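You operate a simulated robot arm through the tools that you are given. There is no shell and no other tool. Be economical: measure what you need, move in short steps, check, and stop when the job is done.

The job below is to be done with a simulated robot arm. You get a single attempt, and the scene is never put back.

Task
Take the grey insert and put it on the clear end of the long table. Then open the bushing drawer, take the gold eyelet from the inside of the bushing drawer and leave it in the inside of the carton on the packing table, then shut the drawer. Then fetch the silver eyelet and set it on the top of the bender bench. The order counts.

The check looks at the end state, three seconds after you hand in, the way a careful person would. Anything else that was tipped, shoved, dropped, spilled or broken makes it a failure.

Robot
A 7-joint arm with a vacuum gripper on a trunk, on a base that drives. Base frame: it is fixed to the floor where the robot stands at the start and does not move with it; the origin is under the middle of the robot, x ahead of it, y to its left, z up; the surface under the hand at the start is at about z = 830. Readings come in mm, degrees, newtons and seconds.
With the tool pointing down near the work surface it reaches from about 120 to 820 mm from the robot's upright axis, wherever it stands. Its first joint turns from -166.0 to 166.0 degrees. Places, roughly: bushing drawer [500, 100, 700]; clear end of the long table [4100, 1600, 800]; gold eyelet (4x4x2 cm) [500, 0, 700]; grey insert (4x4x2 cm) [500, 100, 800]; inside of the carton on the packing table (19x25 c [2380, -3080, 840]; silver eyelet (4x4x2 cm) [600, 300, 800]; top of the bender bench (20x29 cm) [1060, 2160, 860]. Payload 1.88 kg.
Tool frame: the origin (TCP) lies in the middle of the cups' lips, and z points out of the cups. The gripper has 1 cup of 32 mm across, covering 32 by 32 mm (tool x, y); the bellows give 14 mm. With the vacuum on, a cup seals on a smooth face that it is pressed against (1 to 4 N); it does not hold porous or soft things. The pull reaches 41 N.
Orientation is told as [roll, pitch, yaw] about the base's x, y, z axes, in that order, counted from this pose: with the cups facing straight down, the tool's x points along the base's -x, its y along +y and its z along -z.

Tools
- The arm moves only by the tool arm_command. Its argument "motion" is a list of rows, each a list of 6 numbers: the shift along the tool's x, y, z in mm, then the turn, a rotation vector about the tool's x, y, z in degrees. In form: [[x, y, z, wx, wy, wz], ...]. A call has 1 to 20 rows; each row is the pose to reach, as a shift and turn from the pose commanded when the call began, along the tool's axes at that moment. "suction" is the vacuum: 1 switches it on, 0 off, set as the call begins (left out, the last holds). Rows are played at 5 a second. More than 50 mm and 8.6 degrees between two rows, or a gripper value outside its range, and nothing of the call is played. A pose out of reach is approached as far as the arm can. The call stops where the force on the tool passes 40 N (or 10 N more than at its start, if that is more) or the arm is blocked; 0.2 s more then pass. The pull builds up within a second once a cup has sealed. Time passes only in rows, and 0.2 s behind the last, so rows that repeat a pose give it time. It gives the time, the measured TCP pose, the force on the tool (base axes) and the pull of the vacuum at its end, in the units of the frame above (readings bear some noise), with the torque about the TCP (base axes, N m) and any sound that the robot's microphone picked up, and new pictures: "pictures" is both (left out), scene, wrist or none.
- Cameras (640 x 400 px; columns grow to the right, rows downward): "scene" is now at [7.8, 178.2, 1473.8]; the picture's right is [0.19, -0.98, 0.00], its down [-0.84, -0.17, -0.51] and it looks along [0.50, 0.10, -0.86] (base axes); focal length 251 px, centre (320, 200). "wrist" rides on the gripper at [82, 14, -216] in the tool frame; the picture's right is [-0.17, 0.99, 0.00], its down [-0.91, -0.15, -0.37] and it looks along [-0.37, -0.06, 0.93] (tool axes); focal length 243 px, centre (320, 200).
- move_column(by): slides the trunk up (or, below 0, down) by that many mm; the arm and the scene camera ride with it, the base frame stays. It gives what a move gives, with no picture.
- steer(legs): drives the robot by 1 to 6 legs, each [ahead, left, turn to the left] in mm, mm and degrees, along the robot's own axes; the way and the turn of a leg run together, so that a leg with both is an arc; at most 1500 mm and 180 degrees a leg. The arm and the cameras ride along, it lands a little off, and it stops where it bumps. It gives what a move gives, and a new picture of the scene camera.
- aim_head(pan, tilt): turns the head with the scene camera to pan (to the left, within 155 degrees either way) and tilt (down, from -29 to 69), counted from straight ahead of the robot. It gives what a move gives, and a new picture of the scene camera.
- pixel_to_xyz(camera, pixels): for up to 12 pixels [column, row] of the newest picture of that camera ("zoom" is the newest enlarged one), the place [x, y, z] in the base frame of the surface seen there, good to about 3 mm. The clock stands still meanwhile.
- enlarge(camera, box): a new picture of the part [left, top, right, bottom] of that camera's present view, enlarged. The clock stands still meanwhile.
- finish_job(): hands the job in; it is judged then, once.

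Work in short steps. Measure before you move; look again where a grasp or a placing could have gone wrong, and mend it. You have 110 turns and 260 pictures in all, those below and enlarged ones among them. Switch the vacuum off and draw the arm clear of the work before you hand the job in, unless the task says otherwise.

The tools are called after "Emit:" by a JSON object that holds its "op" and its "data". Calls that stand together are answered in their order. arm_command: Moves the arm, as the interface text tells. Its arguments: {"type":"object","properties":{"motion":{"type":"array"},"suction":{"type":"number"},"pictures":{"type":"string","enum":["both","scene","wrist","none"]}},"required":["motion"]} The other tools are called the same way: move_column (by) slides the trunk up or down; steer (legs) drives the base; aim_head (pan, tilt) turns the head that bears the scene camera; pixel_to_xyz (camera, pixels) gives the place of the surface under pixels of a picture; enlarge (camera, box) takes an enlarged picture of a part of a camera's view; finish_job () hands the job in.

At the start:

```text
clock: 0.0
tool_pos: [402.8, 224.3, 1081.1]
tcp_rot: [-0.1, 0.0, 0.0]
contact_force: [0.3, 0.1, 0.5]
wrist_torque: [0.01, 0.01, 0.01]
pull: 0.0
trunk travel left (down, up): [-450.0, 140.0]
robot x, y, heading: [1.5, 1.0, 0.1]
head pan, tilt: [11.0, 59.4]
```

scene: 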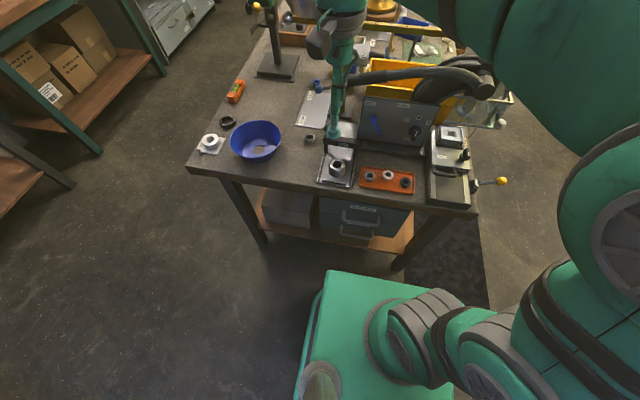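
wrist: 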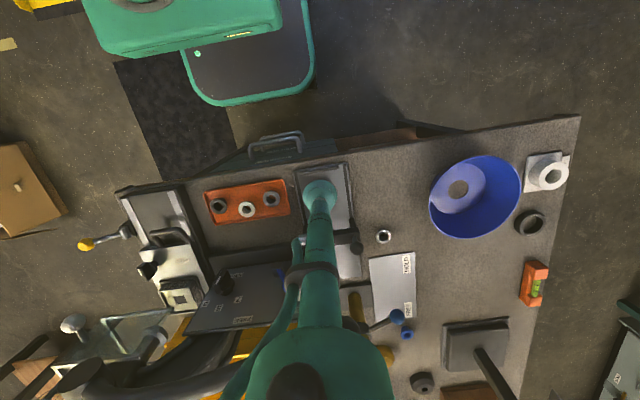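

The scene shows the bench with an orange tray (385,180), a ring stand (337,165) and a bowl. I'll enlarge to identify the insert and eyelets.

Emit:
{"op": "enlarge", "data": {"camera": "scene", "box": [180, 70, 520, 270]}}

Emit:
{"op": "enlarge", "data": {"camera": "wrist", "box": [120, 120, 600, 400]}}

```text
1.88 times, centred on (350, 170) of scene
```

zoom: 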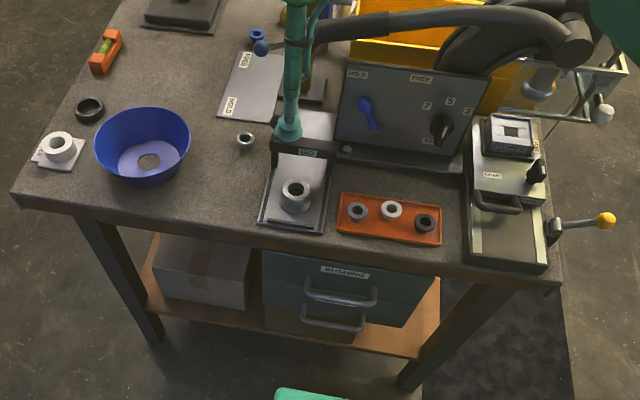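

```text
1.33 times, centred on (360, 260) of wrist
```

zoom: 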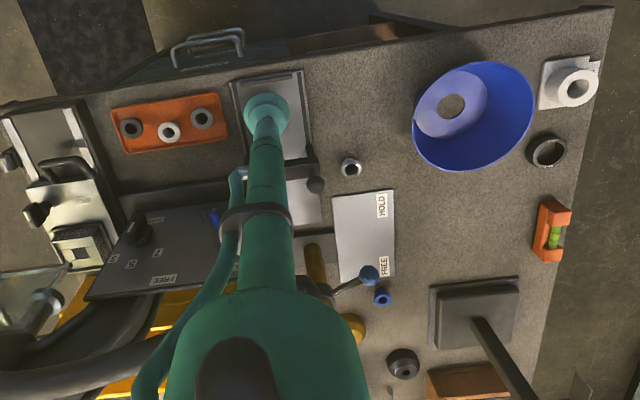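

I'll measure the candidate pieces, from the zoom before (scene coordinates): tray pieces, fixture piece, loose ring, drawer handles.

Emit:
{"op": "pixel_to_xyz", "data": {"camera": "scene", "pixels": [[369, 178], [388, 176], [405, 183], [337, 168], [310, 138], [361, 208], [358, 222], [358, 236], [360, 190], [212, 140], [318, 87], [337, 182]]}}

Emit:
{"op": "enlarge", "data": {"camera": "scene", "box": [290, 120, 430, 208]}}

Emit:
{"op": "enlarge", "data": {"camera": "scene", "box": [290, 180, 430, 268]}}

```text
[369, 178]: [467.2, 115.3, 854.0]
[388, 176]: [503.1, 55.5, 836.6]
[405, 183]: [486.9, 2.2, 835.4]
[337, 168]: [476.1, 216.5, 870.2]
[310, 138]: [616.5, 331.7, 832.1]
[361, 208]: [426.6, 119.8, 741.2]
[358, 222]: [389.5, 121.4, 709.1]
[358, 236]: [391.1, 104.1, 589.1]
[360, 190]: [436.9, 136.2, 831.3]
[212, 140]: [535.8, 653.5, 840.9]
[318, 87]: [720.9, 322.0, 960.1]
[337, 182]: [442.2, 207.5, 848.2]
```

```text
4.55 times, centred on (360, 164) of scene
```

zoom: 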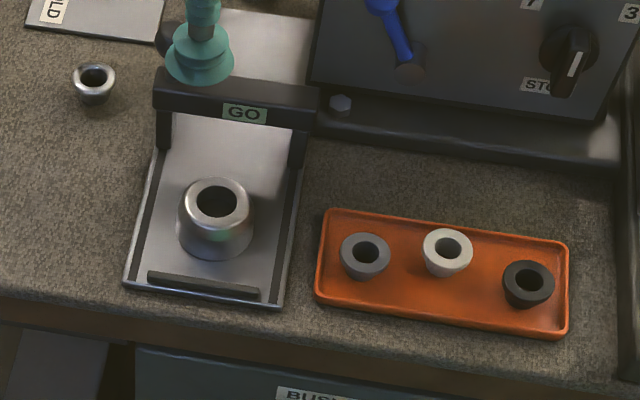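

```text
4.55 times, centred on (360, 224) of scene
```

zoom: 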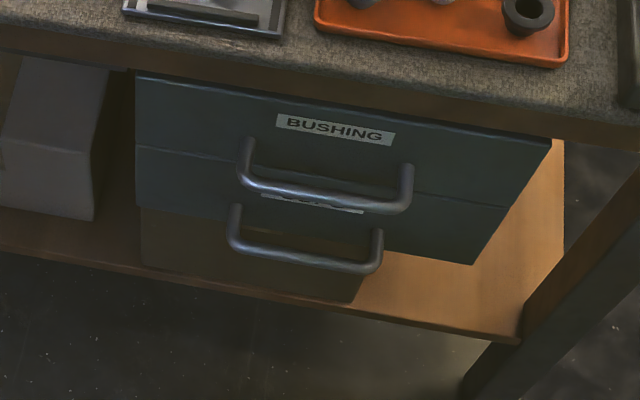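

The grey insert is the left tray piece (zoom (365,255)) near (465,115,~850). I move above it at about z=980 and look again.

Emit:
{"op": "arm_command", "data": {"motion": [[-20, -36, 20, 0, 0, 0], [-40, -72, 50, 0, 0, 0], [-62, -109, 80, 0, 0, 0], [-62, -109, 100, 0, 0, 0]]}}

```text
refused: row 2 steps farther than a row can; nothing moved
```

Row 2's step was just over 50 mm; I use smaller steps.

Emit:
{"op": "arm_command", "data": {"motion": [[-15, -27, 20, 0, 0, 0], [-31, -54, 45, 0, 0, 0], [-47, -82, 70, 0, 0, 0], [-62, -109, 95, 0, 0, 0], [-62, -109, 100, 0, 0, 0]]}}

```text
clock: 1.2
tool_pos: [463.2, 117.7, 981.3]
tcp_rot: [0.1, 0.0, 0.0]
contact_force: [0.1, 0.5, 0.1]
wrist_torque: [0.0, 0.04, -0.03]
pull: 0.1
trunk travel left (down, up): [-450.0, 140.0]
robot x, y, heading: [-2.3, -3.0, -0.0]
head pan, tilt: [11.0, 59.4]
```

scene: 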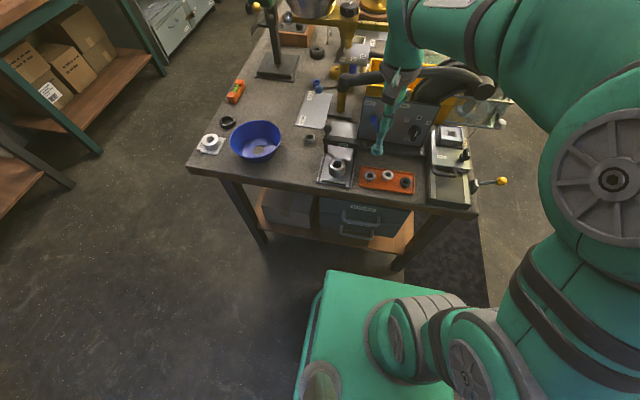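
wrist: 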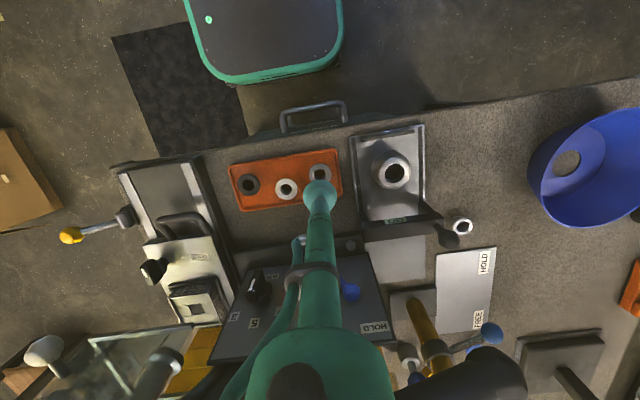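

The insert shows at scene (369,177) and wrist (319,173). I zoom in for an accurate centre.

Emit:
{"op": "enlarge", "data": {"camera": "scene", "box": [340, 155, 420, 205]}}

Emit:
{"op": "enlarge", "data": {"camera": "wrist", "box": [270, 135, 366, 195]}}

```text
8.00 times, centred on (380, 180) of scene
```

zoom: 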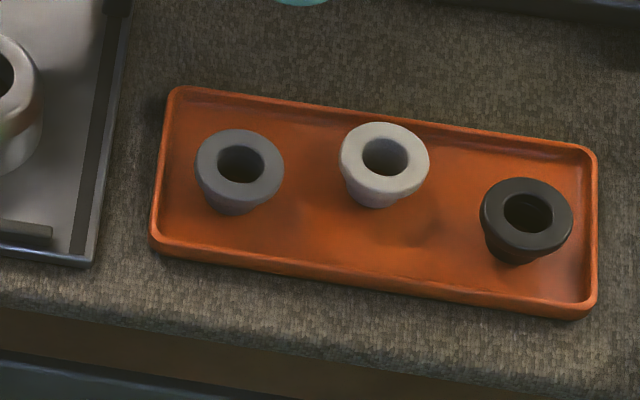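

```text
6.67 times, centred on (318, 165) of wrist
```

zoom: 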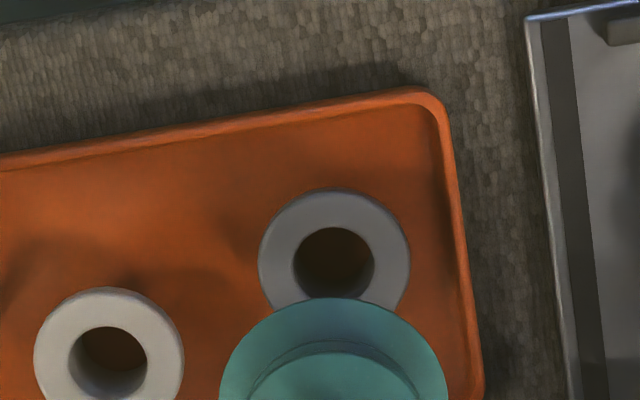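

I measure rim points of the insert in the wrist zoom: left (276,262), right (392,262), top (335,208), and tray floor (220,262).

Emit:
{"op": "pixel_to_xyz", "data": {"camera": "zoom", "pixels": [[276, 262], [392, 262], [335, 208], [284, 220], [384, 220], [220, 262], [262, 262], [408, 262], [335, 192]]}}

Emit:
{"op": "pixel_to_xyz", "data": {"camera": "scene", "pixels": [[366, 176], [374, 176.5], [370, 172.5], [370, 178.7]]}}

```text
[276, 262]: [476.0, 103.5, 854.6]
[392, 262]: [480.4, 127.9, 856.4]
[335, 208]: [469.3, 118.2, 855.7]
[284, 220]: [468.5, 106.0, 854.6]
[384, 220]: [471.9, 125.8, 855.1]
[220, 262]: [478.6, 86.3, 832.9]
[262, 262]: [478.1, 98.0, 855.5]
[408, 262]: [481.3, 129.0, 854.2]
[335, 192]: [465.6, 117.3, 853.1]
```

```text
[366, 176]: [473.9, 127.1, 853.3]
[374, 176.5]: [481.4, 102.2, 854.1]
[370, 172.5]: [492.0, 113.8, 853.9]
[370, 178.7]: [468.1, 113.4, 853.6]
```

The rim centre is at about (479,114.5), top z≈854.5. By visual offset it is about +14 x, -2 y from the TCP; I shift there and descend to about 25 mm above.

Emit:
{"op": "arm_command", "data": {"motion": [[-14, -2, 30, 0, 0, 0], [-14, -2, 65, 0, 0, 0], [-14, -2, 95, 0, 0, 0], [-14, -2, 98, 0, 0, 0]], "pictures": "wrist"}}

Emit:
{"op": "enlarge", "data": {"camera": "wrist", "box": [270, 155, 366, 215]}}

Emit:
{"op": "enlarge", "data": {"camera": "scene", "box": [340, 155, 420, 205]}}

```text
clock: 2.2
tool_pos: [479.2, 113.5, 884.0]
tcp_rot: [0.0, 0.0, 0.1]
contact_force: [-0.3, -0.5, -0.1]
wrist_torque: [0.0, 0.0, 0.0]
pull: 0.0
trunk travel left (down, up): [-450.0, 140.0]
robot x, y, heading: [1.9, 2.6, 0.1]
head pan, tilt: [11.0, 59.4]
```

wrist: 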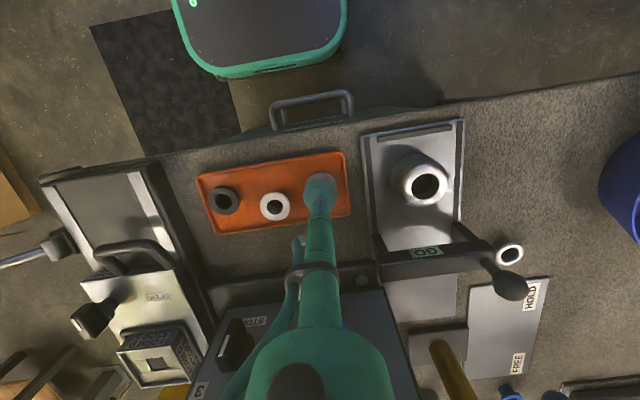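

```text
6.67 times, centred on (318, 185) of wrist
```

zoom: 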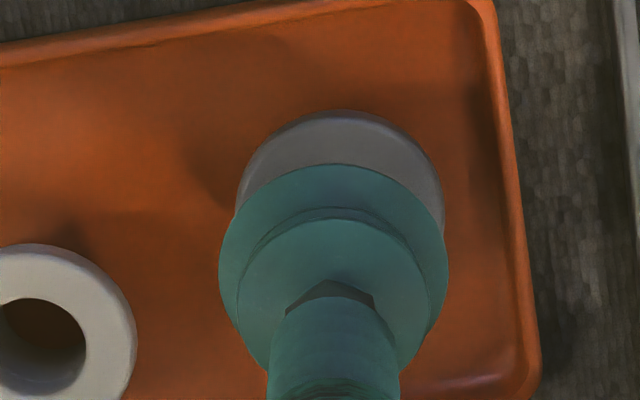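

```text
8.00 times, centred on (380, 180) of scene
```

zoom: 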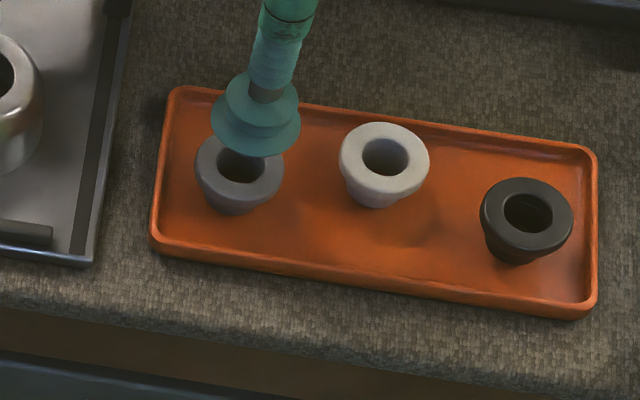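

The insert is nearly centred (zoom (340,207) vs cup axis (333,213)); correct by tool +0.8 x, +1.1 y, then press down with vacuum on.

Emit:
{"op": "arm_command", "data": {"motion": [[0.8, 1.1, 15, 0, 0, 0], [0.8, 1.1, 25, 0, 0, 0], [0.8, 1.1, 29, 0, 0, 0], [0.8, 1.1, 31, 0, 0, 0], [0.8, 1.1, 32, 0, 0, 0], [0.8, 1.1, 32, 0, 0, 0], [0.8, 1.1, 32, 0, 0, 0]], "suction": 1, "pictures": "none"}}

```text
clock: 3.8
tool_pos: [477.6, 114.3, 851.6]
tcp_rot: [-0.1, -0.2, 0.0]
contact_force: [1.6, 0.7, 5.1]
wrist_torque: [0.0, -0.15, -0.03]
pull: 40.5
trunk travel left (down, up): [-450.0, 140.0]
robot x, y, heading: [-2.3, 2.0, 0.1]
head pan, tilt: [11.0, 59.4]
```

Pull 40.5 N: sealed. I lift straight up 130 mm and check.

Emit:
{"op": "arm_command", "data": {"motion": [[0, 0, -10, 0, 0, 0], [0, 0, -40, 0, 0, 0], [0, 0, -80, 0, 0, 0], [0, 0, -130, 0, 0, 0], [0, 0, -150, 0, 0, 0]]}}

Emit:
{"op": "aim_head", "data": {"pan": 25, "tilt": 25}}

Emit:
{"op": "aim_head", "data": {"pan": 90, "tilt": 30}}

Emit:
{"op": "aim_head", "data": {"pan": -60, "tilt": 25}}

```text
clock: 5.0
tool_pos: [482.3, 113.5, 999.2]
tcp_rot: [0.0, -0.1, -0.1]
contact_force: [-0.2, 0.0, 0.4]
wrist_torque: [0.01, -0.09, 0.0]
pull: 40.5
trunk travel left (down, up): [-450.0, 140.0]
robot x, y, heading: [-0.6, -3.8, -0.3]
head pan, tilt: [11.0, 59.4]
```

scene: 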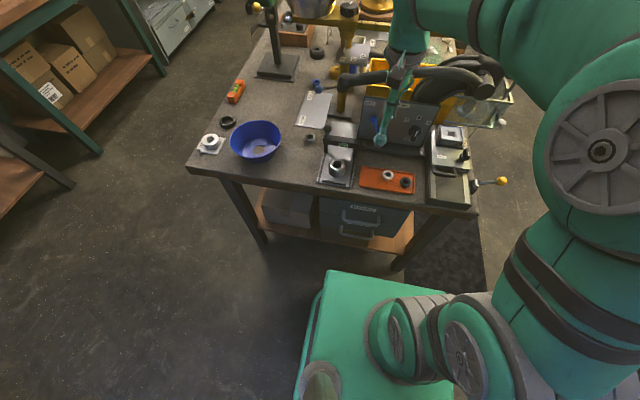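
wrist: 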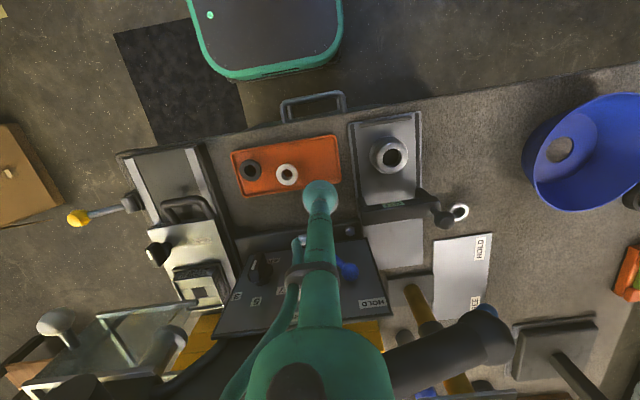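

```text
clock: 6.0
tool_pos: [481.6, 114.5, 999.7]
tcp_rot: [0.0, 0.1, -0.1]
contact_force: [-0.3, 0.6, 0.1]
wrist_torque: [0.02, -0.11, -0.01]
pull: 40.6
trunk travel left (down, up): [-450.0, 140.0]
robot x, y, heading: [3.2, -2.5, 0.0]
head pan, tilt: [25.0, 25.0]
```

scene: 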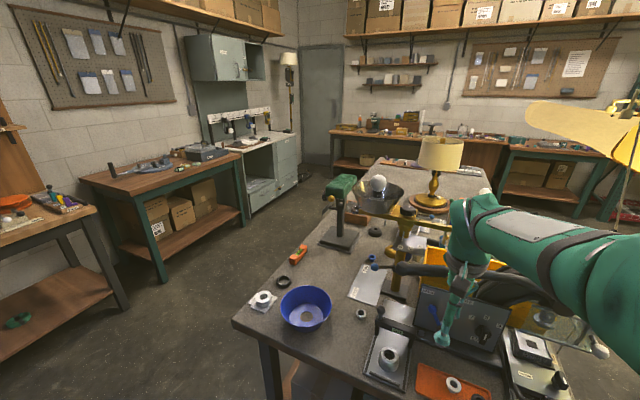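

```text
clock: 7.4
tool_pos: [481.8, 113.9, 999.3]
tcp_rot: [0.1, -0.1, 0.0]
contact_force: [0.1, 0.1, 0.6]
wrist_torque: [0.0, -0.04, -0.02]
pull: 40.4
trunk travel left (down, up): [-450.0, 140.0]
robot x, y, heading: [0.7, -1.3, -0.1]
head pan, tilt: [90.0, 30.0]
```

scene: 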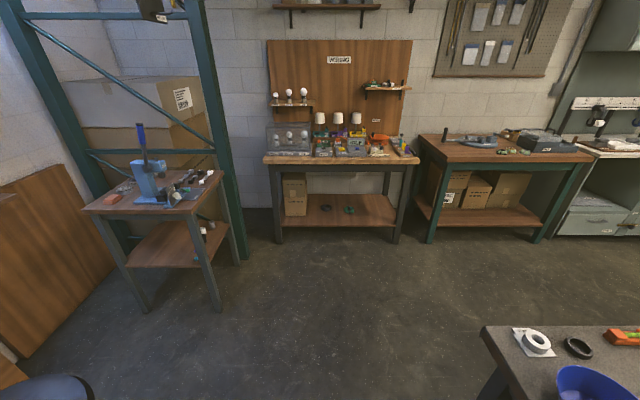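

```text
clock: 9.7
tool_pos: [482.3, 114.7, 999.9]
tcp_rot: [0.0, 0.0, 0.0]
contact_force: [1.3, 0.2, -0.8]
wrist_torque: [-0.02, -0.05, -0.04]
pull: 41.2
trunk travel left (down, up): [-450.0, 140.0]
robot x, y, heading: [-2.4, 0.6, 0.2]
head pan, tilt: [-60.0, 25.0]
```

scene: 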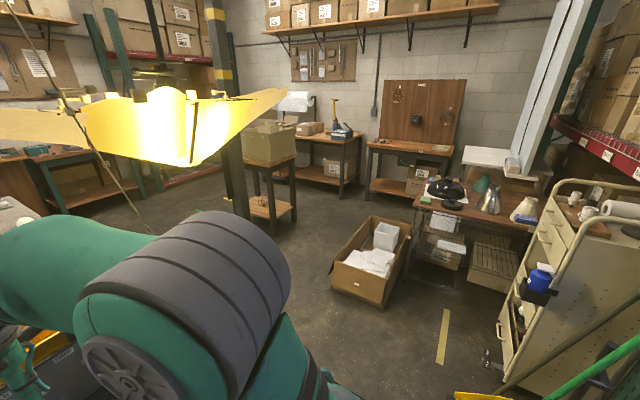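

Insert is held (pull 40). Now aim the head toward the long table (bearing ≈21°) to measure it and the free route.

Emit:
{"op": "aim_head", "data": {"pan": 35, "tilt": 12}}

Emit:
{"op": "enlarge", "data": {"camera": "scene", "box": [240, 100, 640, 350]}}

Emit:
{"op": "pixel_to_xyz", "data": {"camera": "scene", "pixels": [[370, 265], [300, 280], [250, 300], [200, 350], [400, 190], [430, 190], [480, 200], [540, 195], [420, 220], [240, 230]]}}

```text
clock: 11.4
tool_pos: [482.4, 114.8, 999.6]
tcp_rot: [0.0, 0.0, 0.0]
contact_force: [-0.1, -0.7, -0.7]
wrist_torque: [-0.01, -0.06, -0.03]
pull: 40.7
trunk travel left (down, up): [-450.0, 140.0]
robot x, y, heading: [-0.3, 0.2, 0.2]
head pan, tilt: [35.0, 12.0]
```

scene: 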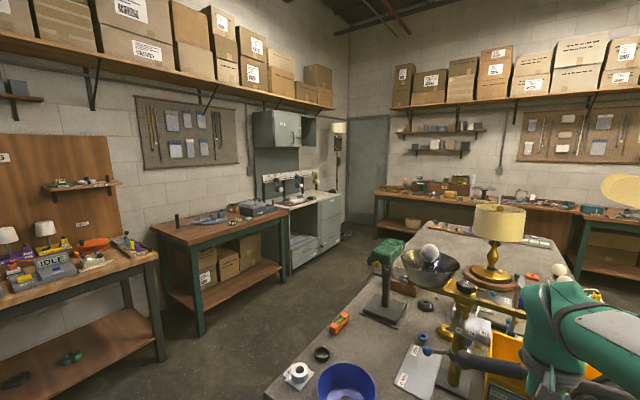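

```text
1.60 times, centred on (440, 225) of scene
```

zoom: 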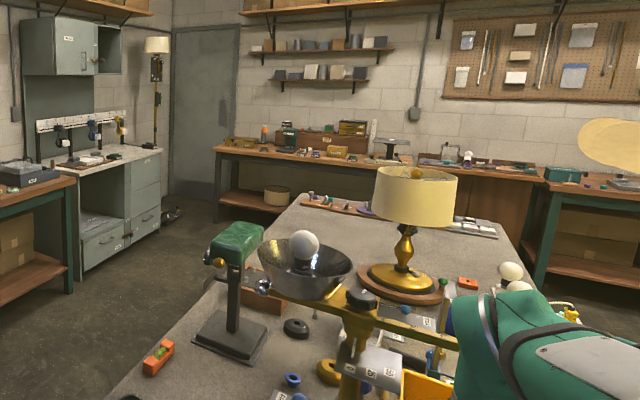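

```text
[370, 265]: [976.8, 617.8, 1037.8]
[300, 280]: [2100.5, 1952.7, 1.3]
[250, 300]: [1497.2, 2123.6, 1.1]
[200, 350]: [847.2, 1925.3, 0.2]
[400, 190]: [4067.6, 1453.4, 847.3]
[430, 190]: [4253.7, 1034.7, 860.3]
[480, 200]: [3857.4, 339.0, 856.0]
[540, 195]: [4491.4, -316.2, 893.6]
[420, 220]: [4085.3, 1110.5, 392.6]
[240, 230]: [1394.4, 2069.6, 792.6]
```

The long table is at x≈3.85–4.3 m with its left end near y≈1.6 m. I measure corridor edges: workbench left edge, teal bench edge, and the long table's front edge.

Emit:
{"op": "pixel_to_xyz", "data": {"camera": "scene", "pixels": [[272, 392], [330, 315], [425, 222], [545, 240], [200, 245], [285, 220], [290, 240], [340, 235], [376, 196], [385, 200], [380, 235], [155, 225]]}}

Emit:
{"op": "enlarge", "data": {"camera": "scene", "box": [350, 165, 470, 240]}}

```text
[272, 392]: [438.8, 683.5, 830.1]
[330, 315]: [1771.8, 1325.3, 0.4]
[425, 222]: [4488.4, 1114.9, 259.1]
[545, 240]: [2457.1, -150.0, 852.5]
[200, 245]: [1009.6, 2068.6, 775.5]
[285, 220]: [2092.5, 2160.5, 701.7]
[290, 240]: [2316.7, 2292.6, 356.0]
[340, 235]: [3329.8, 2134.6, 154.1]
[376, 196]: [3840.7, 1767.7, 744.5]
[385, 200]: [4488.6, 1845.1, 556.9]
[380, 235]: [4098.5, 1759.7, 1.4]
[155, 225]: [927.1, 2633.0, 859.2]
```

```text
5.33 times, centred on (410, 202) of scene
```

zoom: 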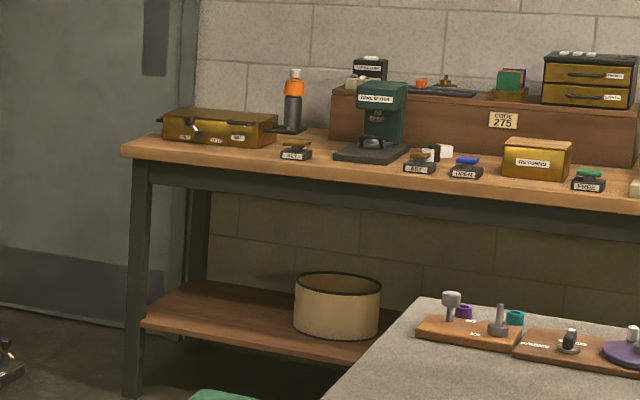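

I check the area left/behind (small brown table) and my own base footprint before driving.

Emit:
{"op": "aim_head", "data": {"pan": 100, "tilt": 45}}

Emit:
{"op": "pixel_to_xyz", "data": {"camera": "scene", "pixels": [[300, 200], [250, 130], [330, 120], [200, 200], [320, 300], [420, 200], [360, 380], [290, 150], [280, 90], [320, 60]]}}

Emit:
{"op": "aim_head", "data": {"pan": 35, "tilt": 69}}

Emit:
{"op": "pixel_to_xyz", "data": {"camera": "scene", "pixels": [[300, 300], [340, 330], [380, 300], [420, 280], [320, 260], [280, 350], [260, 300], [300, 380]]}}

```text
clock: 12.8
tool_pos: [481.6, 113.4, 999.2]
tcp_rot: [0.0, 0.0, 0.0]
contact_force: [0.2, 1.0, -0.1]
wrist_torque: [0.01, -0.05, 0.0]
pull: 40.6
trunk travel left (down, up): [-450.0, 140.0]
robot x, y, heading: [1.4, 2.7, 0.2]
head pan, tilt: [100.0, 45.0]
```

scene: 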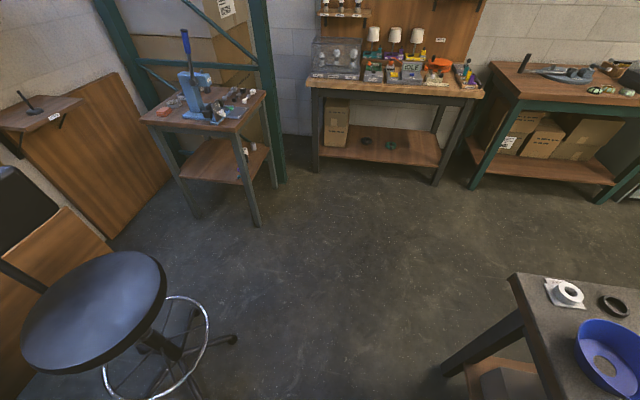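

```text
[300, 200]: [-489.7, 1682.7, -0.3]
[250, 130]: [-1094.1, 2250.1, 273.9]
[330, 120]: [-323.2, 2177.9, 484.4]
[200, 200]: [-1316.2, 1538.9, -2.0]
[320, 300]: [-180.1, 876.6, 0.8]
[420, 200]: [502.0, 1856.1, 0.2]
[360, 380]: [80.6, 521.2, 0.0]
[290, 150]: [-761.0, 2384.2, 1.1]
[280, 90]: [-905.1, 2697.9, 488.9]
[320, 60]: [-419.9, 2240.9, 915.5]
```

```text
clock: 14.1
tool_pos: [481.9, 114.7, 998.9]
tcp_rot: [0.1, 0.1, 0.0]
contact_force: [-0.6, 0.1, -0.9]
wrist_torque: [-0.02, -0.05, 0.01]
pull: 40.8
trunk travel left (down, up): [-450.0, 140.0]
robot x, y, heading: [1.2, 1.5, 0.2]
head pan, tilt: [35.0, 68.8]
```

scene: 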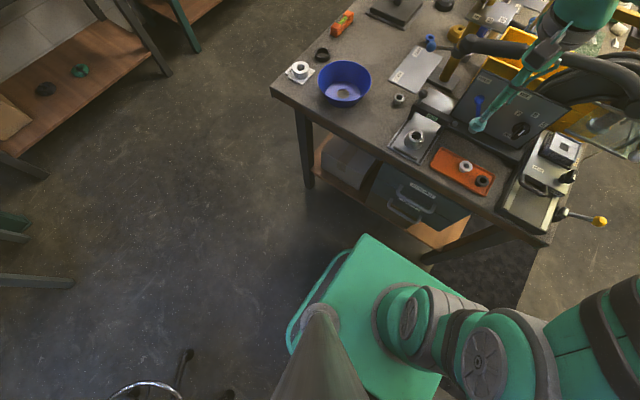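

```text
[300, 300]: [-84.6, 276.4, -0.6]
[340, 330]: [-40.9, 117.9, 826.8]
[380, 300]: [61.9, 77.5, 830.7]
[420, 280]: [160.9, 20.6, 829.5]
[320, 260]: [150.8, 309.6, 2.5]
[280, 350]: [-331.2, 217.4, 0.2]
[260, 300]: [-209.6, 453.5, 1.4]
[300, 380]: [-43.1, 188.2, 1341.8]
```

Stool casters lie near (-450,500), so I back only 50 mm, then go left 1300 and ahead along the corridor at y≈1300.

Emit:
{"op": "steer", "data": {"legs": [[-50, 0, 0], [0, 1300, 0], [1500, 0, 0]]}}

Emit:
{"op": "aim_head", "data": {"pan": 0, "tilt": 25}}

```text
clock: 28.4
tool_pos: [1905.6, 1535.2, 999.4]
tcp_rot: [0.0, 0.1, 3.2]
contact_force: [0.6, 0.4, 0.2]
wrist_torque: [0.01, -0.04, -0.01]
pull: 40.9
trunk travel left (down, up): [-450.0, 140.0]
robot x, y, heading: [1434.0, 1395.9, 3.2]
head pan, tilt: [35.0, 68.8]
```

scene: 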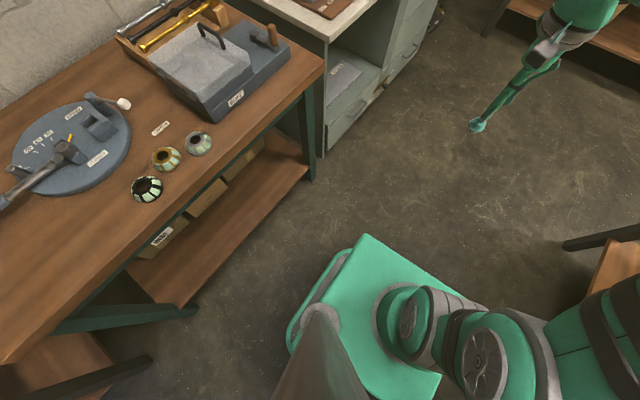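

```text
clock: 29.5
tool_pos: [1907.2, 1535.3, 999.4]
tcp_rot: [-0.1, 0.0, 3.3]
contact_force: [-0.2, 0.2, 0.1]
wrist_torque: [-0.01, -0.02, -0.01]
pull: 40.7
trunk travel left (down, up): [-450.0, 140.0]
robot x, y, heading: [1432.9, 1394.1, 3.1]
head pan, tilt: [0.0, 25.0]
```

scene: 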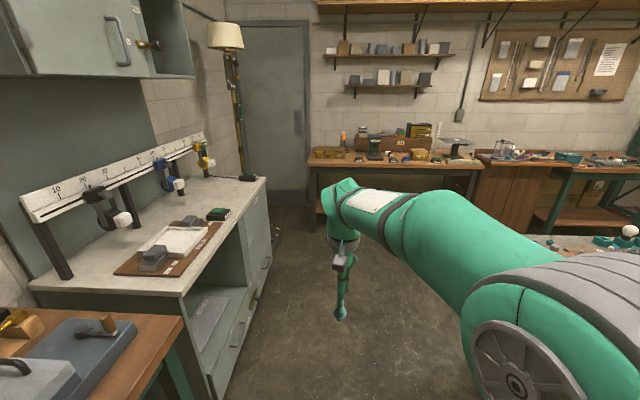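

The way ahead is clear; heading drifted to 3.2°. I correct by -3.2° and drive ahead 1700 mm.

Emit:
{"op": "steer", "data": {"legs": [[0, 0, -3.2], [1500, 0, 0], [250, 100, 0]]}}

Emit:
{"op": "aim_head", "data": {"pan": 0, "tilt": 40}}

```text
clock: 38.8
tool_pos: [3657.0, 1625.9, 999.9]
tcp_rot: [0.0, 0.0, 0.8]
contact_force: [-0.6, 0.4, -0.2]
wrist_torque: [-0.01, -0.03, -0.01]
pull: 40.6
trunk travel left (down, up): [-450.0, 140.0]
robot x, y, heading: [3177.8, 1507.2, 0.8]
head pan, tilt: [0.0, 25.0]
```

scene: 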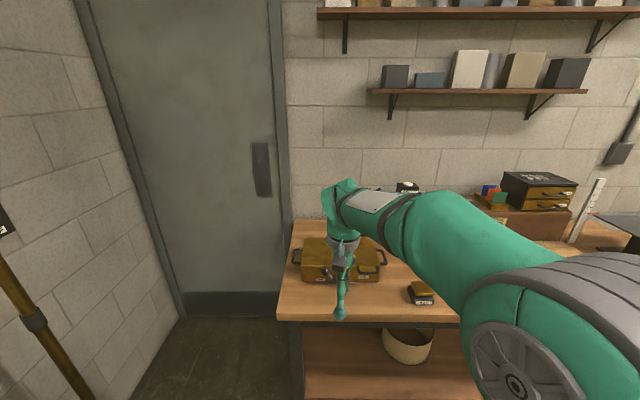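

```text
clock: 39.6
tool_pos: [3657.4, 1625.8, 999.5]
tcp_rot: [0.1, 0.0, 0.7]
contact_force: [0.1, 0.6, 0.0]
wrist_torque: [0.01, -0.04, -0.05]
pull: 41.0
trunk travel left (down, up): [-450.0, 140.0]
robot x, y, heading: [3173.8, 1505.7, 0.8]
head pan, tilt: [0.0, 40.0]
```

scene: 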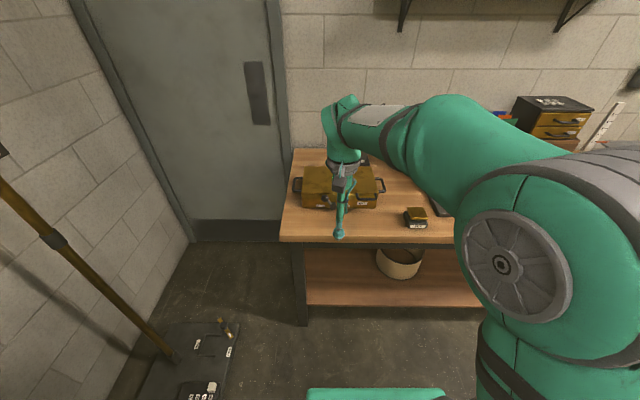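

The table's clear front-left strip shows around (320-370,225), in front of the toolbox. Measure it.

Emit:
{"op": "pixel_to_xyz", "data": {"camera": "scene", "pixels": [[300, 225], [320, 225], [360, 222], [380, 225], [285, 238], [340, 243], [340, 212], [295, 150], [415, 220], [293, 185], [385, 190]]}}

Emit:
{"op": "enlarge", "data": {"camera": "scene", "box": [260, 130, 480, 268]}}

```text
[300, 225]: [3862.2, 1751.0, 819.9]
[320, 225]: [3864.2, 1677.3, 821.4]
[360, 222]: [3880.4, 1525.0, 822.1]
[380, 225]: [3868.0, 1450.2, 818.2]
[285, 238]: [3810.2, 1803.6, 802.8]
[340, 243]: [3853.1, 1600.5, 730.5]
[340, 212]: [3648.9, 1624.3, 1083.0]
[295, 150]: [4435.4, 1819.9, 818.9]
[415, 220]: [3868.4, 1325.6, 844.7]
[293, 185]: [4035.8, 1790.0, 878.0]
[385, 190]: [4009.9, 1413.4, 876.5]
```

```text
2.90 times, centred on (370, 199) of scene
```

zoom: 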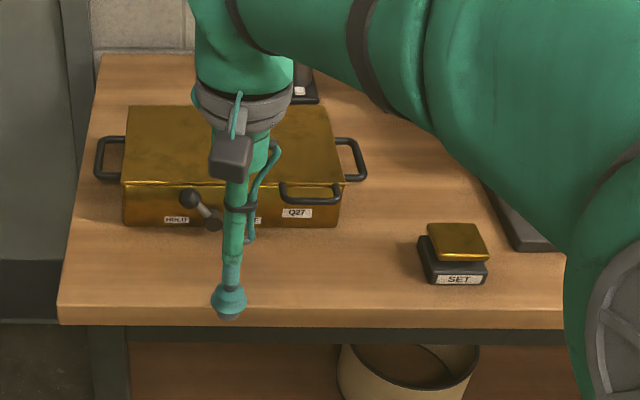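

A toolbox takes the back part of this end. I measure its footprint and the free space round it using the zoom.

Emit:
{"op": "pixel_to_xyz", "data": {"camera": "zoom", "pixels": [[125, 232], [340, 234], [125, 120], [335, 120], [125, 180], [340, 180], [160, 85], [380, 250], [400, 200], [110, 90], [305, 92], [440, 270]]}}

Emit:
{"op": "aim_head", "data": {"pan": -25, "tilt": 35}}

```text
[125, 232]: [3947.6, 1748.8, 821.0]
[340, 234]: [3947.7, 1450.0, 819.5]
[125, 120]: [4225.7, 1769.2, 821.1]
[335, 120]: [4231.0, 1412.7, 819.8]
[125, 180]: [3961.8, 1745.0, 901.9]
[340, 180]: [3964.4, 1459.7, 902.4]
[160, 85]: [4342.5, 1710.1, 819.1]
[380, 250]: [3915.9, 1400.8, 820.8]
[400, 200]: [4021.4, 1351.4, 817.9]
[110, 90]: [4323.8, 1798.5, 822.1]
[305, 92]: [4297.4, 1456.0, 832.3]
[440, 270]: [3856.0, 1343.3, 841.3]
```

```text
clock: 40.5
tool_pos: [3656.5, 1624.4, 999.2]
tcp_rot: [0.0, 0.0, 0.7]
contact_force: [-0.4, 1.0, 0.8]
wrist_torque: [-0.04, -0.02, -0.04]
pull: 41.0
trunk travel left (down, up): [-450.0, 140.0]
robot x, y, heading: [3181.0, 1504.5, 0.7]
head pan, tilt: [-25.0, 35.0]
```

scene: 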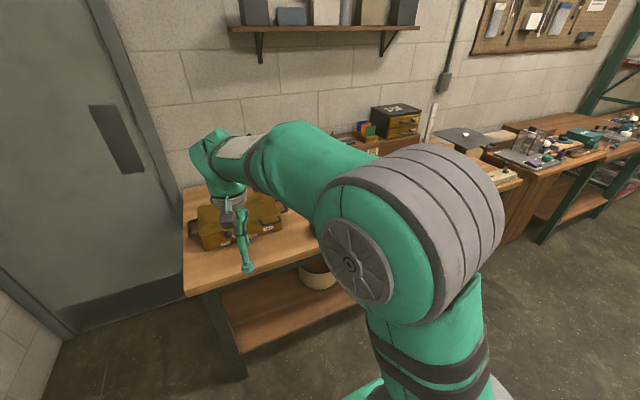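

I'll place it on the clear strip at about (3900,1520), away from the toolbox knobs. First move over it at height.

Emit:
{"op": "arm_command", "data": {"motion": [[-40, -18, 0, 0, 0, 0], [-80, -36, 0, 0, 0, 0], [-120, -54, 0, 0, 0, 0], [-160, -72, 0, 0, 0, 0], [-200, -90, 0, 0, 0, 0], [-241, -108, 0, 0, 0, 0], [-241, -108, 0, 0, 0, 0]], "pictures": "none"}}

Emit:
{"op": "aim_head", "data": {"pan": 0, "tilt": 40}}

Emit:
{"op": "enlarge", "data": {"camera": "wrist", "box": [160, 60, 480, 260]}}

```text
clock: 42.1
tool_pos: [3899.8, 1518.5, 999.6]
tcp_rot: [0.0, 0.1, 0.7]
contact_force: [-0.5, -0.5, -0.6]
wrist_torque: [0.0, 0.03, -0.01]
pull: 40.8
trunk travel left (down, up): [-450.0, 140.0]
robot x, y, heading: [3173.6, 1507.3, 0.8]
head pan, tilt: [-25.0, 35.0]
```

```text
clock: 43.0
tool_pos: [3898.4, 1518.7, 998.9]
tcp_rot: [0.0, 0.0, 0.7]
contact_force: [0.2, 0.6, -1.0]
wrist_torque: [-0.05, -0.05, -0.01]
pull: 40.3
trunk travel left (down, up): [-450.0, 140.0]
robot x, y, heading: [3177.4, 1506.3, 0.9]
head pan, tilt: [0.0, 40.0]
```

scene: 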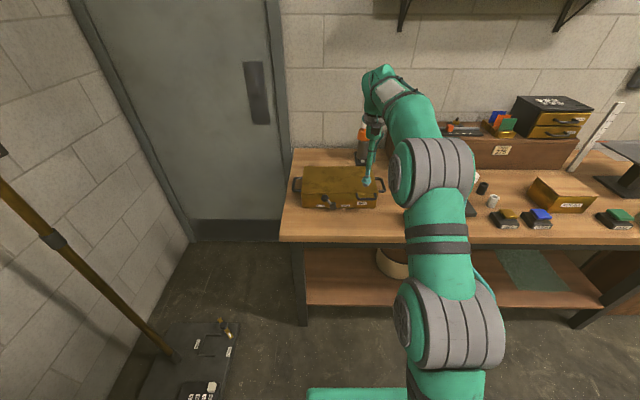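

```text
2.00 times, centred on (320, 160) of wrist
```

zoom: 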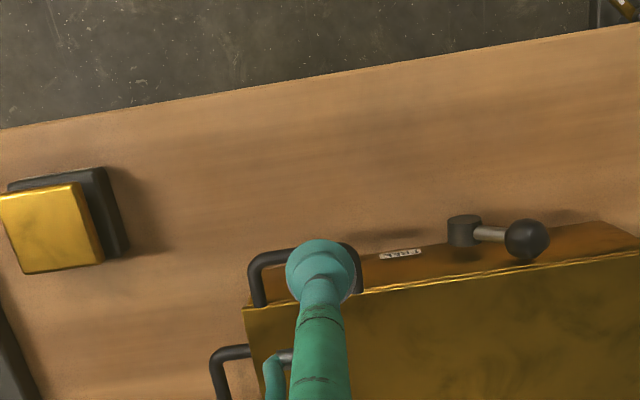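

Landing point is zoom (320,194), just in front of the toolbox handle; the strip at zoom (400,194) (+65 mm y) is freer. Move there and descend to ~z=862.

Emit:
{"op": "arm_command", "data": {"motion": [[0, 33, 0, 0, 0, 0], [0, 65, 0, 0, 0, 0], [0, 65, 40, 0, 0, 0], [0, 65, 80, 0, 0, 0], [0, 65, 115, 0, 0, 0], [0, 65, 137, 0, 0, 0], [0, 65, 137, 0, 0, 0]], "pictures": "wrist"}}

Emit:
{"op": "enlarge", "data": {"camera": "scene", "box": [280, 150, 420, 250]}}

```text
clock: 44.6
tool_pos: [3898.4, 1585.0, 864.8]
tcp_rot: [0.0, 0.0, 0.7]
contact_force: [-0.2, 0.1, -0.4]
wrist_torque: [0.02, -0.03, 0.01]
pull: 40.4
trunk travel left (down, up): [-450.0, 140.0]
robot x, y, heading: [3174.1, 1506.7, 0.9]
head pan, tilt: [0.0, 40.0]
```

wrist: 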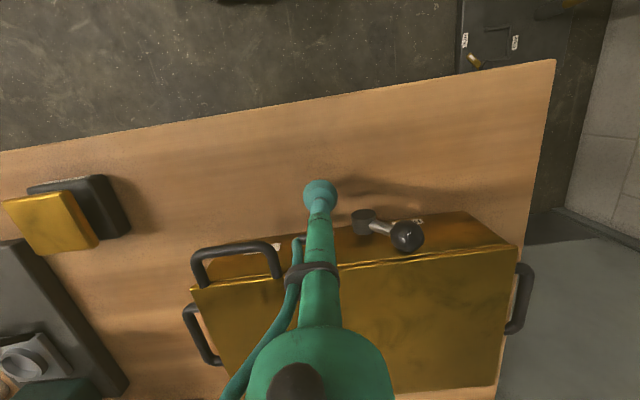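

```text
4.00 times, centred on (350, 200) of scene
```

zoom: 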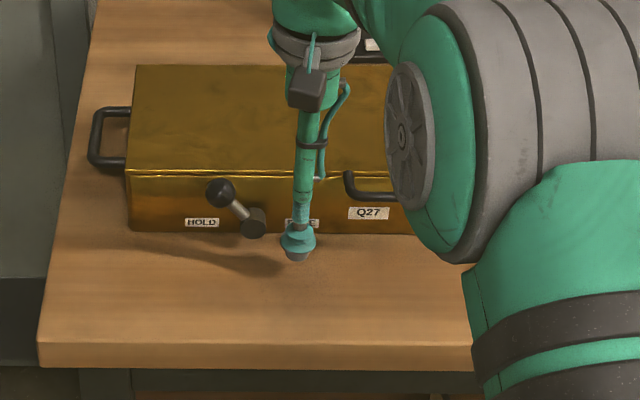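

Clear all round. Descend slowly ~21 mm to contact.

Emit:
{"op": "arm_command", "data": {"motion": [[0, 0, 12, 0, 0, 0], [0, 0, 17, 0, 0, 0], [0, 0, 20, 0, 0, 0], [0, 0, 22, 0, 0, 0], [0, 0, 22, 0, 0, 0]], "pictures": "none"}}

```text
clock: 45.8
tool_pos: [3898.0, 1585.5, 840.2]
tcp_rot: [0.0, 0.0, 0.7]
contact_force: [1.2, 0.1, 0.2]
wrist_torque: [0.0, -0.04, 0.01]
pull: 40.5
trunk travel left (down, up): [-450.0, 140.0]
robot x, y, heading: [3176.4, 1501.9, 0.6]
head pan, tilt: [0.0, 40.0]
```

Almost touching; a few more mm down until force shows.

Emit:
{"op": "arm_command", "data": {"motion": [[0, 0, 1.5, 0, 0, 0], [0, 0, 3, 0, 0, 0], [0, 0, 3, 0, 0, 0]], "pictures": "none"}}

```text
clock: 46.6
tool_pos: [3900.5, 1586.0, 839.3]
tcp_rot: [0.0, -0.1, 0.7]
contact_force: [0.1, -0.8, 7.8]
wrist_torque: [-0.02, -0.08, 0.0]
pull: 40.6
trunk travel left (down, up): [-450.0, 140.0]
robot x, y, heading: [3176.2, 1504.4, 0.7]
head pan, tilt: [0.0, 40.0]
```

Contact at 7.8 N. Release, wait, then lift.

Emit:
{"op": "arm_command", "data": {"motion": [[0, 0, -1, 0, 0, 0], [0, 0, -1, 0, 0, 0], [0, 0, -1, 0, 0, 0], [0, 0, -1, 0, 0, 0], [0, 0, -5, 0, 0, 0], [0, 0, -20, 0, 0, 0], [0, 0, -60, 0, 0, 0], [0, 0, -110, 0, 0, 0], [0, 0, -160, 0, 0, 0]], "suction": 0, "pictures": "both"}}

```text
clock: 48.6
tool_pos: [3899.6, 1586.6, 996.5]
tcp_rot: [-0.1, 0.1, 0.7]
contact_force: [-0.9, 0.6, -0.2]
wrist_torque: [0.01, 0.01, 0.02]
pull: 0.0
trunk travel left (down, up): [-450.0, 140.0]
robot x, y, heading: [3177.6, 1507.5, 0.6]
head pan, tilt: [0.0, 40.0]
```

scene: 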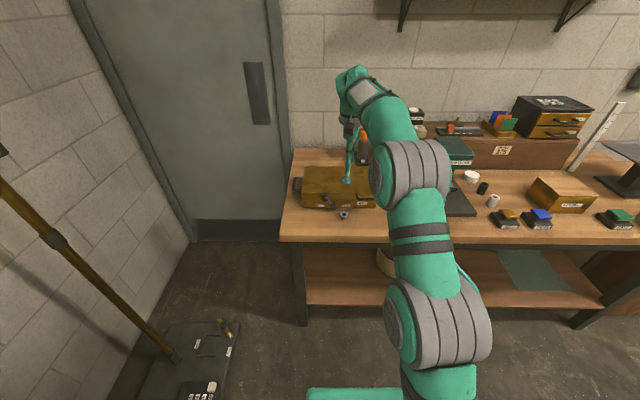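
wrist: 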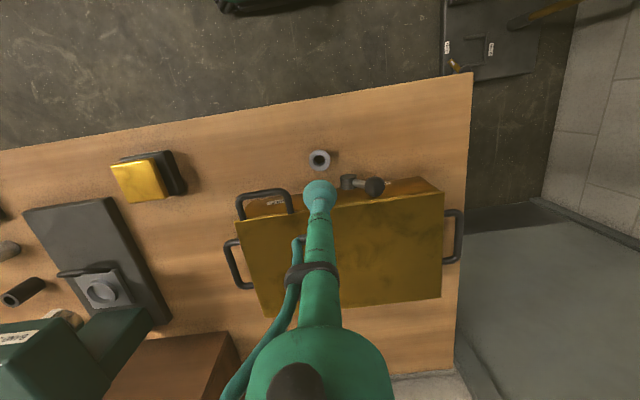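

Insert stands upright on the clear strip (scene (345,214)). Retract the arm and drive back out along the corridor.

Emit:
{"op": "arm_command", "data": {"motion": [[45, 0, 0, 0, 0, 0], [90, 0, 0, 0, 0, 0], [135, 0, 0, 0, 0, 0], [180, 0, 0, 0, 0, 0], [220, 0, 0, 0, 0, 0]], "pictures": "none"}}

Emit:
{"op": "steer", "data": {"legs": [[-600, -160, -0.7], [-1200, 0, 0], [-1000, 0, 0], [-450, -100, 0]]}}

Emit:
{"op": "aim_head", "data": {"pan": -110, "tilt": 50}}

```text
clock: 49.8
tool_pos: [3676.1, 1583.7, 997.3]
tcp_rot: [0.0, 0.0, 0.6]
contact_force: [0.3, 0.6, -0.1]
wrist_torque: [0.0, 0.04, 0.01]
pull: 0.1
trunk travel left (down, up): [-450.0, 140.0]
robot x, y, heading: [3175.0, 1507.1, 0.6]
head pan, tilt: [0.0, 40.0]
```

```text
clock: 66.0
tool_pos: [450.7, 1335.2, 996.5]
tcp_rot: [-0.1, 0.1, 0.1]
contact_force: [-0.4, -1.0, 0.5]
wrist_torque: [0.05, 0.0, -0.03]
pull: 0.1
trunk travel left (down, up): [-450.0, 140.0]
robot x, y, heading: [-49.8, 1264.4, 0.0]
head pan, tilt: [0.0, 40.0]
```

scene: 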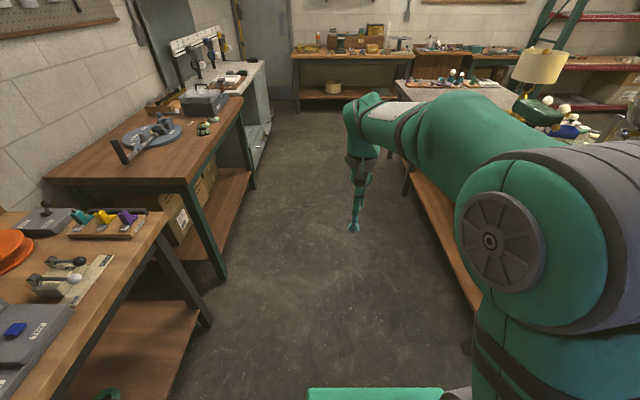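

```text
clock: 67.9
tool_pos: [450.9, 1335.9, 997.3]
tcp_rot: [0.0, 0.1, 0.1]
contact_force: [-0.4, -0.1, -0.2]
wrist_torque: [0.01, 0.02, 0.0]
pull: 0.0
trunk travel left (down, up): [-450.0, 140.0]
robot x, y, heading: [-50.3, 1263.1, 0.5]
head pan, tilt: [-110.0, 50.0]
```

scene: 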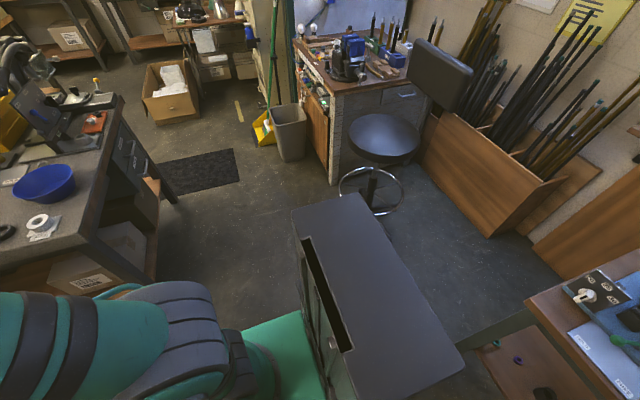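

The stool and the space in front of the bench are visible. Measure stool ring/casters, mat, bin, and the black box near me.

Emit:
{"op": "pixel_to_xyz", "data": {"camera": "scene", "pixels": [[345, 190], [370, 212], [398, 195], [385, 140], [335, 185], [290, 160], [200, 170], [380, 290], [460, 360], [300, 210], [250, 320], [120, 130]]}}

Emit:
{"op": "enlarge", "data": {"camera": "scene", "box": [60, 90, 220, 290]}}

```text
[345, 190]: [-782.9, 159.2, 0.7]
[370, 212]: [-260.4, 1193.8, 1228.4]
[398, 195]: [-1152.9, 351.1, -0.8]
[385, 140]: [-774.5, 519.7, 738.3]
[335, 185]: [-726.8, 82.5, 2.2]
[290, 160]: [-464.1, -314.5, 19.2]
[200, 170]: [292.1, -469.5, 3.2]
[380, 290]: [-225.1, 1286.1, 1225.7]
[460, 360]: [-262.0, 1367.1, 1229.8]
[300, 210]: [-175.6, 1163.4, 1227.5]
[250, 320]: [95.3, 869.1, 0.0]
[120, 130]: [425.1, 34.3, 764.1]
```

```text
2.00 times, centred on (140, 190) of scene
```

zoom: 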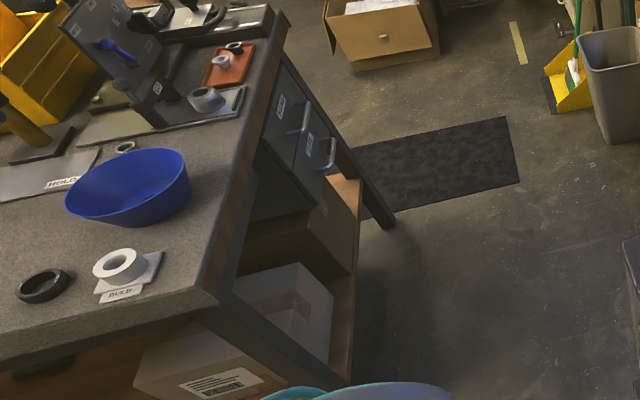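

Stool parts stay at x<-720, so I stop at about (-250,100): right 1165, then back 200. Then look at the drawer front.

Emit:
{"op": "steer", "data": {"legs": [[0, -1165, 0], [-200, 0, 0]]}}

Emit:
{"op": "aim_head", "data": {"pan": 0, "tilt": 45}}

Emit:
{"op": "enlarge", "data": {"camera": "scene", "box": [230, 150, 410, 262]}}

```text
clock: 75.1
tool_pos: [259.0, 151.7, 997.8]
tcp_rot: [0.0, -0.1, 1.0]
contact_force: [1.0, 0.1, -0.5]
wrist_torque: [0.01, 0.01, 0.0]
pull: 0.0
trunk travel left (down, up): [-450.0, 140.0]
robot x, y, heading: [-240.2, 73.0, 1.2]
head pan, tilt: [-110.0, 50.0]
```

scene: 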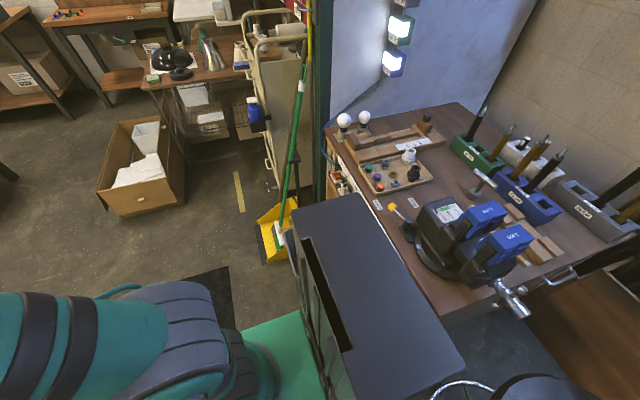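

```text
clock: 77.0
tool_pos: [258.5, 150.6, 996.7]
tcp_rot: [-0.1, 0.0, 0.9]
contact_force: [0.3, -0.3, 0.7]
wrist_torque: [-0.02, -0.02, -0.01]
pull: 0.0
trunk travel left (down, up): [-450.0, 140.0]
robot x, y, heading: [-239.0, 72.7, 0.9]
head pan, tilt: [0.0, 45.0]
```

scene: 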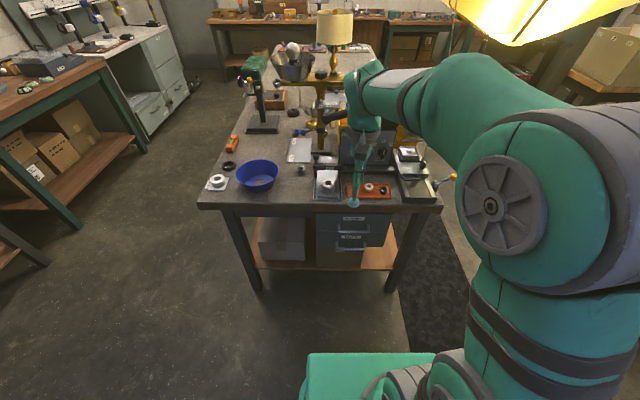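

```text
3.56 times, centred on (320, 206) of scene
```

zoom: 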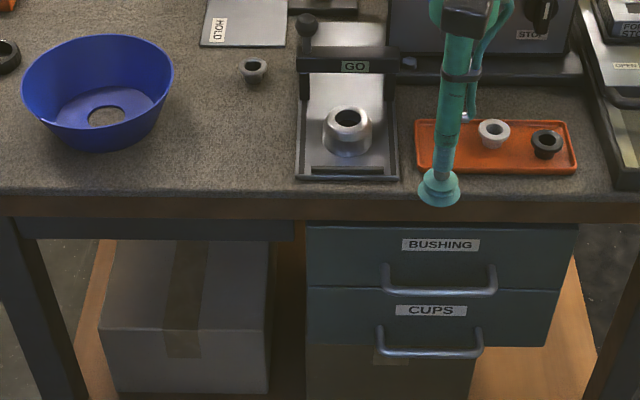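

Two drawers: BUSHING (upper, zoom rows 228–285) and CUPS below. Measure the face, handle and edges.

Emit:
{"op": "pixel_to_xyz", "data": {"camera": "zoom", "pixels": [[345, 255], [350, 235], [350, 280], [530, 255], [530, 280], [440, 245], [440, 290], [385, 270], [493, 272], [312, 255], [570, 240], [440, 262]]}}

Emit:
{"op": "pixel_to_xyz", "data": {"camera": "zoom", "pixels": [[345, 207], [345, 195], [380, 284], [494, 284], [250, 63], [260, 72], [370, 110], [350, 128]]}}

```text
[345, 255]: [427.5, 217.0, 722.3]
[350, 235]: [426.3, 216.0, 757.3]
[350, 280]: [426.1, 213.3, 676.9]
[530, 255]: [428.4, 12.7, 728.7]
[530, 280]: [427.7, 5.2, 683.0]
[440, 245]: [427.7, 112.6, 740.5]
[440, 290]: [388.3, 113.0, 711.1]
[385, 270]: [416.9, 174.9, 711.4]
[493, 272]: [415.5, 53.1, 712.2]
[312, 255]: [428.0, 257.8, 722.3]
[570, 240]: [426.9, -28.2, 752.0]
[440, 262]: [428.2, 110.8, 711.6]
```

```text
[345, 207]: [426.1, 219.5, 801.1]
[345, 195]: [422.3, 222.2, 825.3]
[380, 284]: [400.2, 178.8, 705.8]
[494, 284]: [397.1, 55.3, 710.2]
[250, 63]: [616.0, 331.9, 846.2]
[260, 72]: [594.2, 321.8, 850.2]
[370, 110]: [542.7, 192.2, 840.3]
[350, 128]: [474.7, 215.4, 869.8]
```

Target: cup on the BUSHING face (x=427.5) at y≈185, z≈748, left of the label and above the handle. I rotate the tool to point ahead (+x) while moving to about (340,185,900).

Emit:
{"op": "arm_command", "data": {"motion": [[-7.5, 3, 8.8, 0, -8.18, 0], [-15, 6, 17.6, 0, -16.36, 0], [-22.4, 9, 26.4, 0, -24.55, 0], [-29.9, 12, 35.3, 0, -32.7, 0], [-37.3, 15, 44, 0, -40.9, 0], [-44.8, 18, 53, 0, -49.1, 0], [-52, 21, 62, 0, -57.3, 0], [-60, 24, 70.5, 0, -65.5, 0], [-67, 27, 79, 0, -73.6, 0], [-74.6, 30, 88, 0, -81.8, 0], [-82, 32.7, 97, 0, -90, 0], [-82, 32.7, 97, 0, -90, 0]]}}

```text
clock: 78.5
tool_pos: [305.7, 159.5, 844.9]
tcp_rot: [-6.4, -39.8, 4.0]
contact_force: [-0.5, 0.4, 0.2]
wrist_torque: [0.0, -0.05, 0.03]
pull: 0.0
trunk travel left (down, up): [-450.0, 140.0]
robot x, y, heading: [-242.2, 71.6, 0.9]
head pan, tilt: [0.0, 45.0]
stopped in row 7: the arm was blocked; the commanded pose is now the measured one
```

scene: 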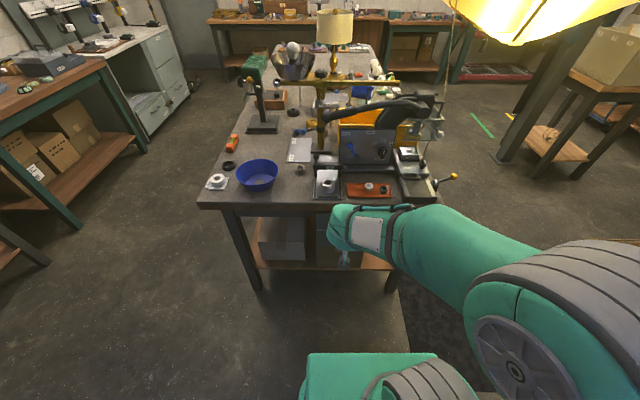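
wrist: 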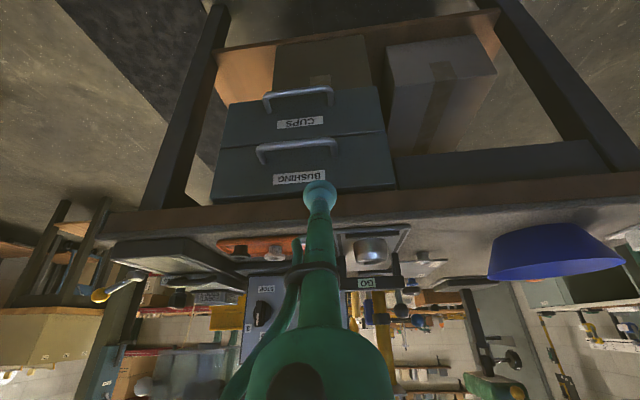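

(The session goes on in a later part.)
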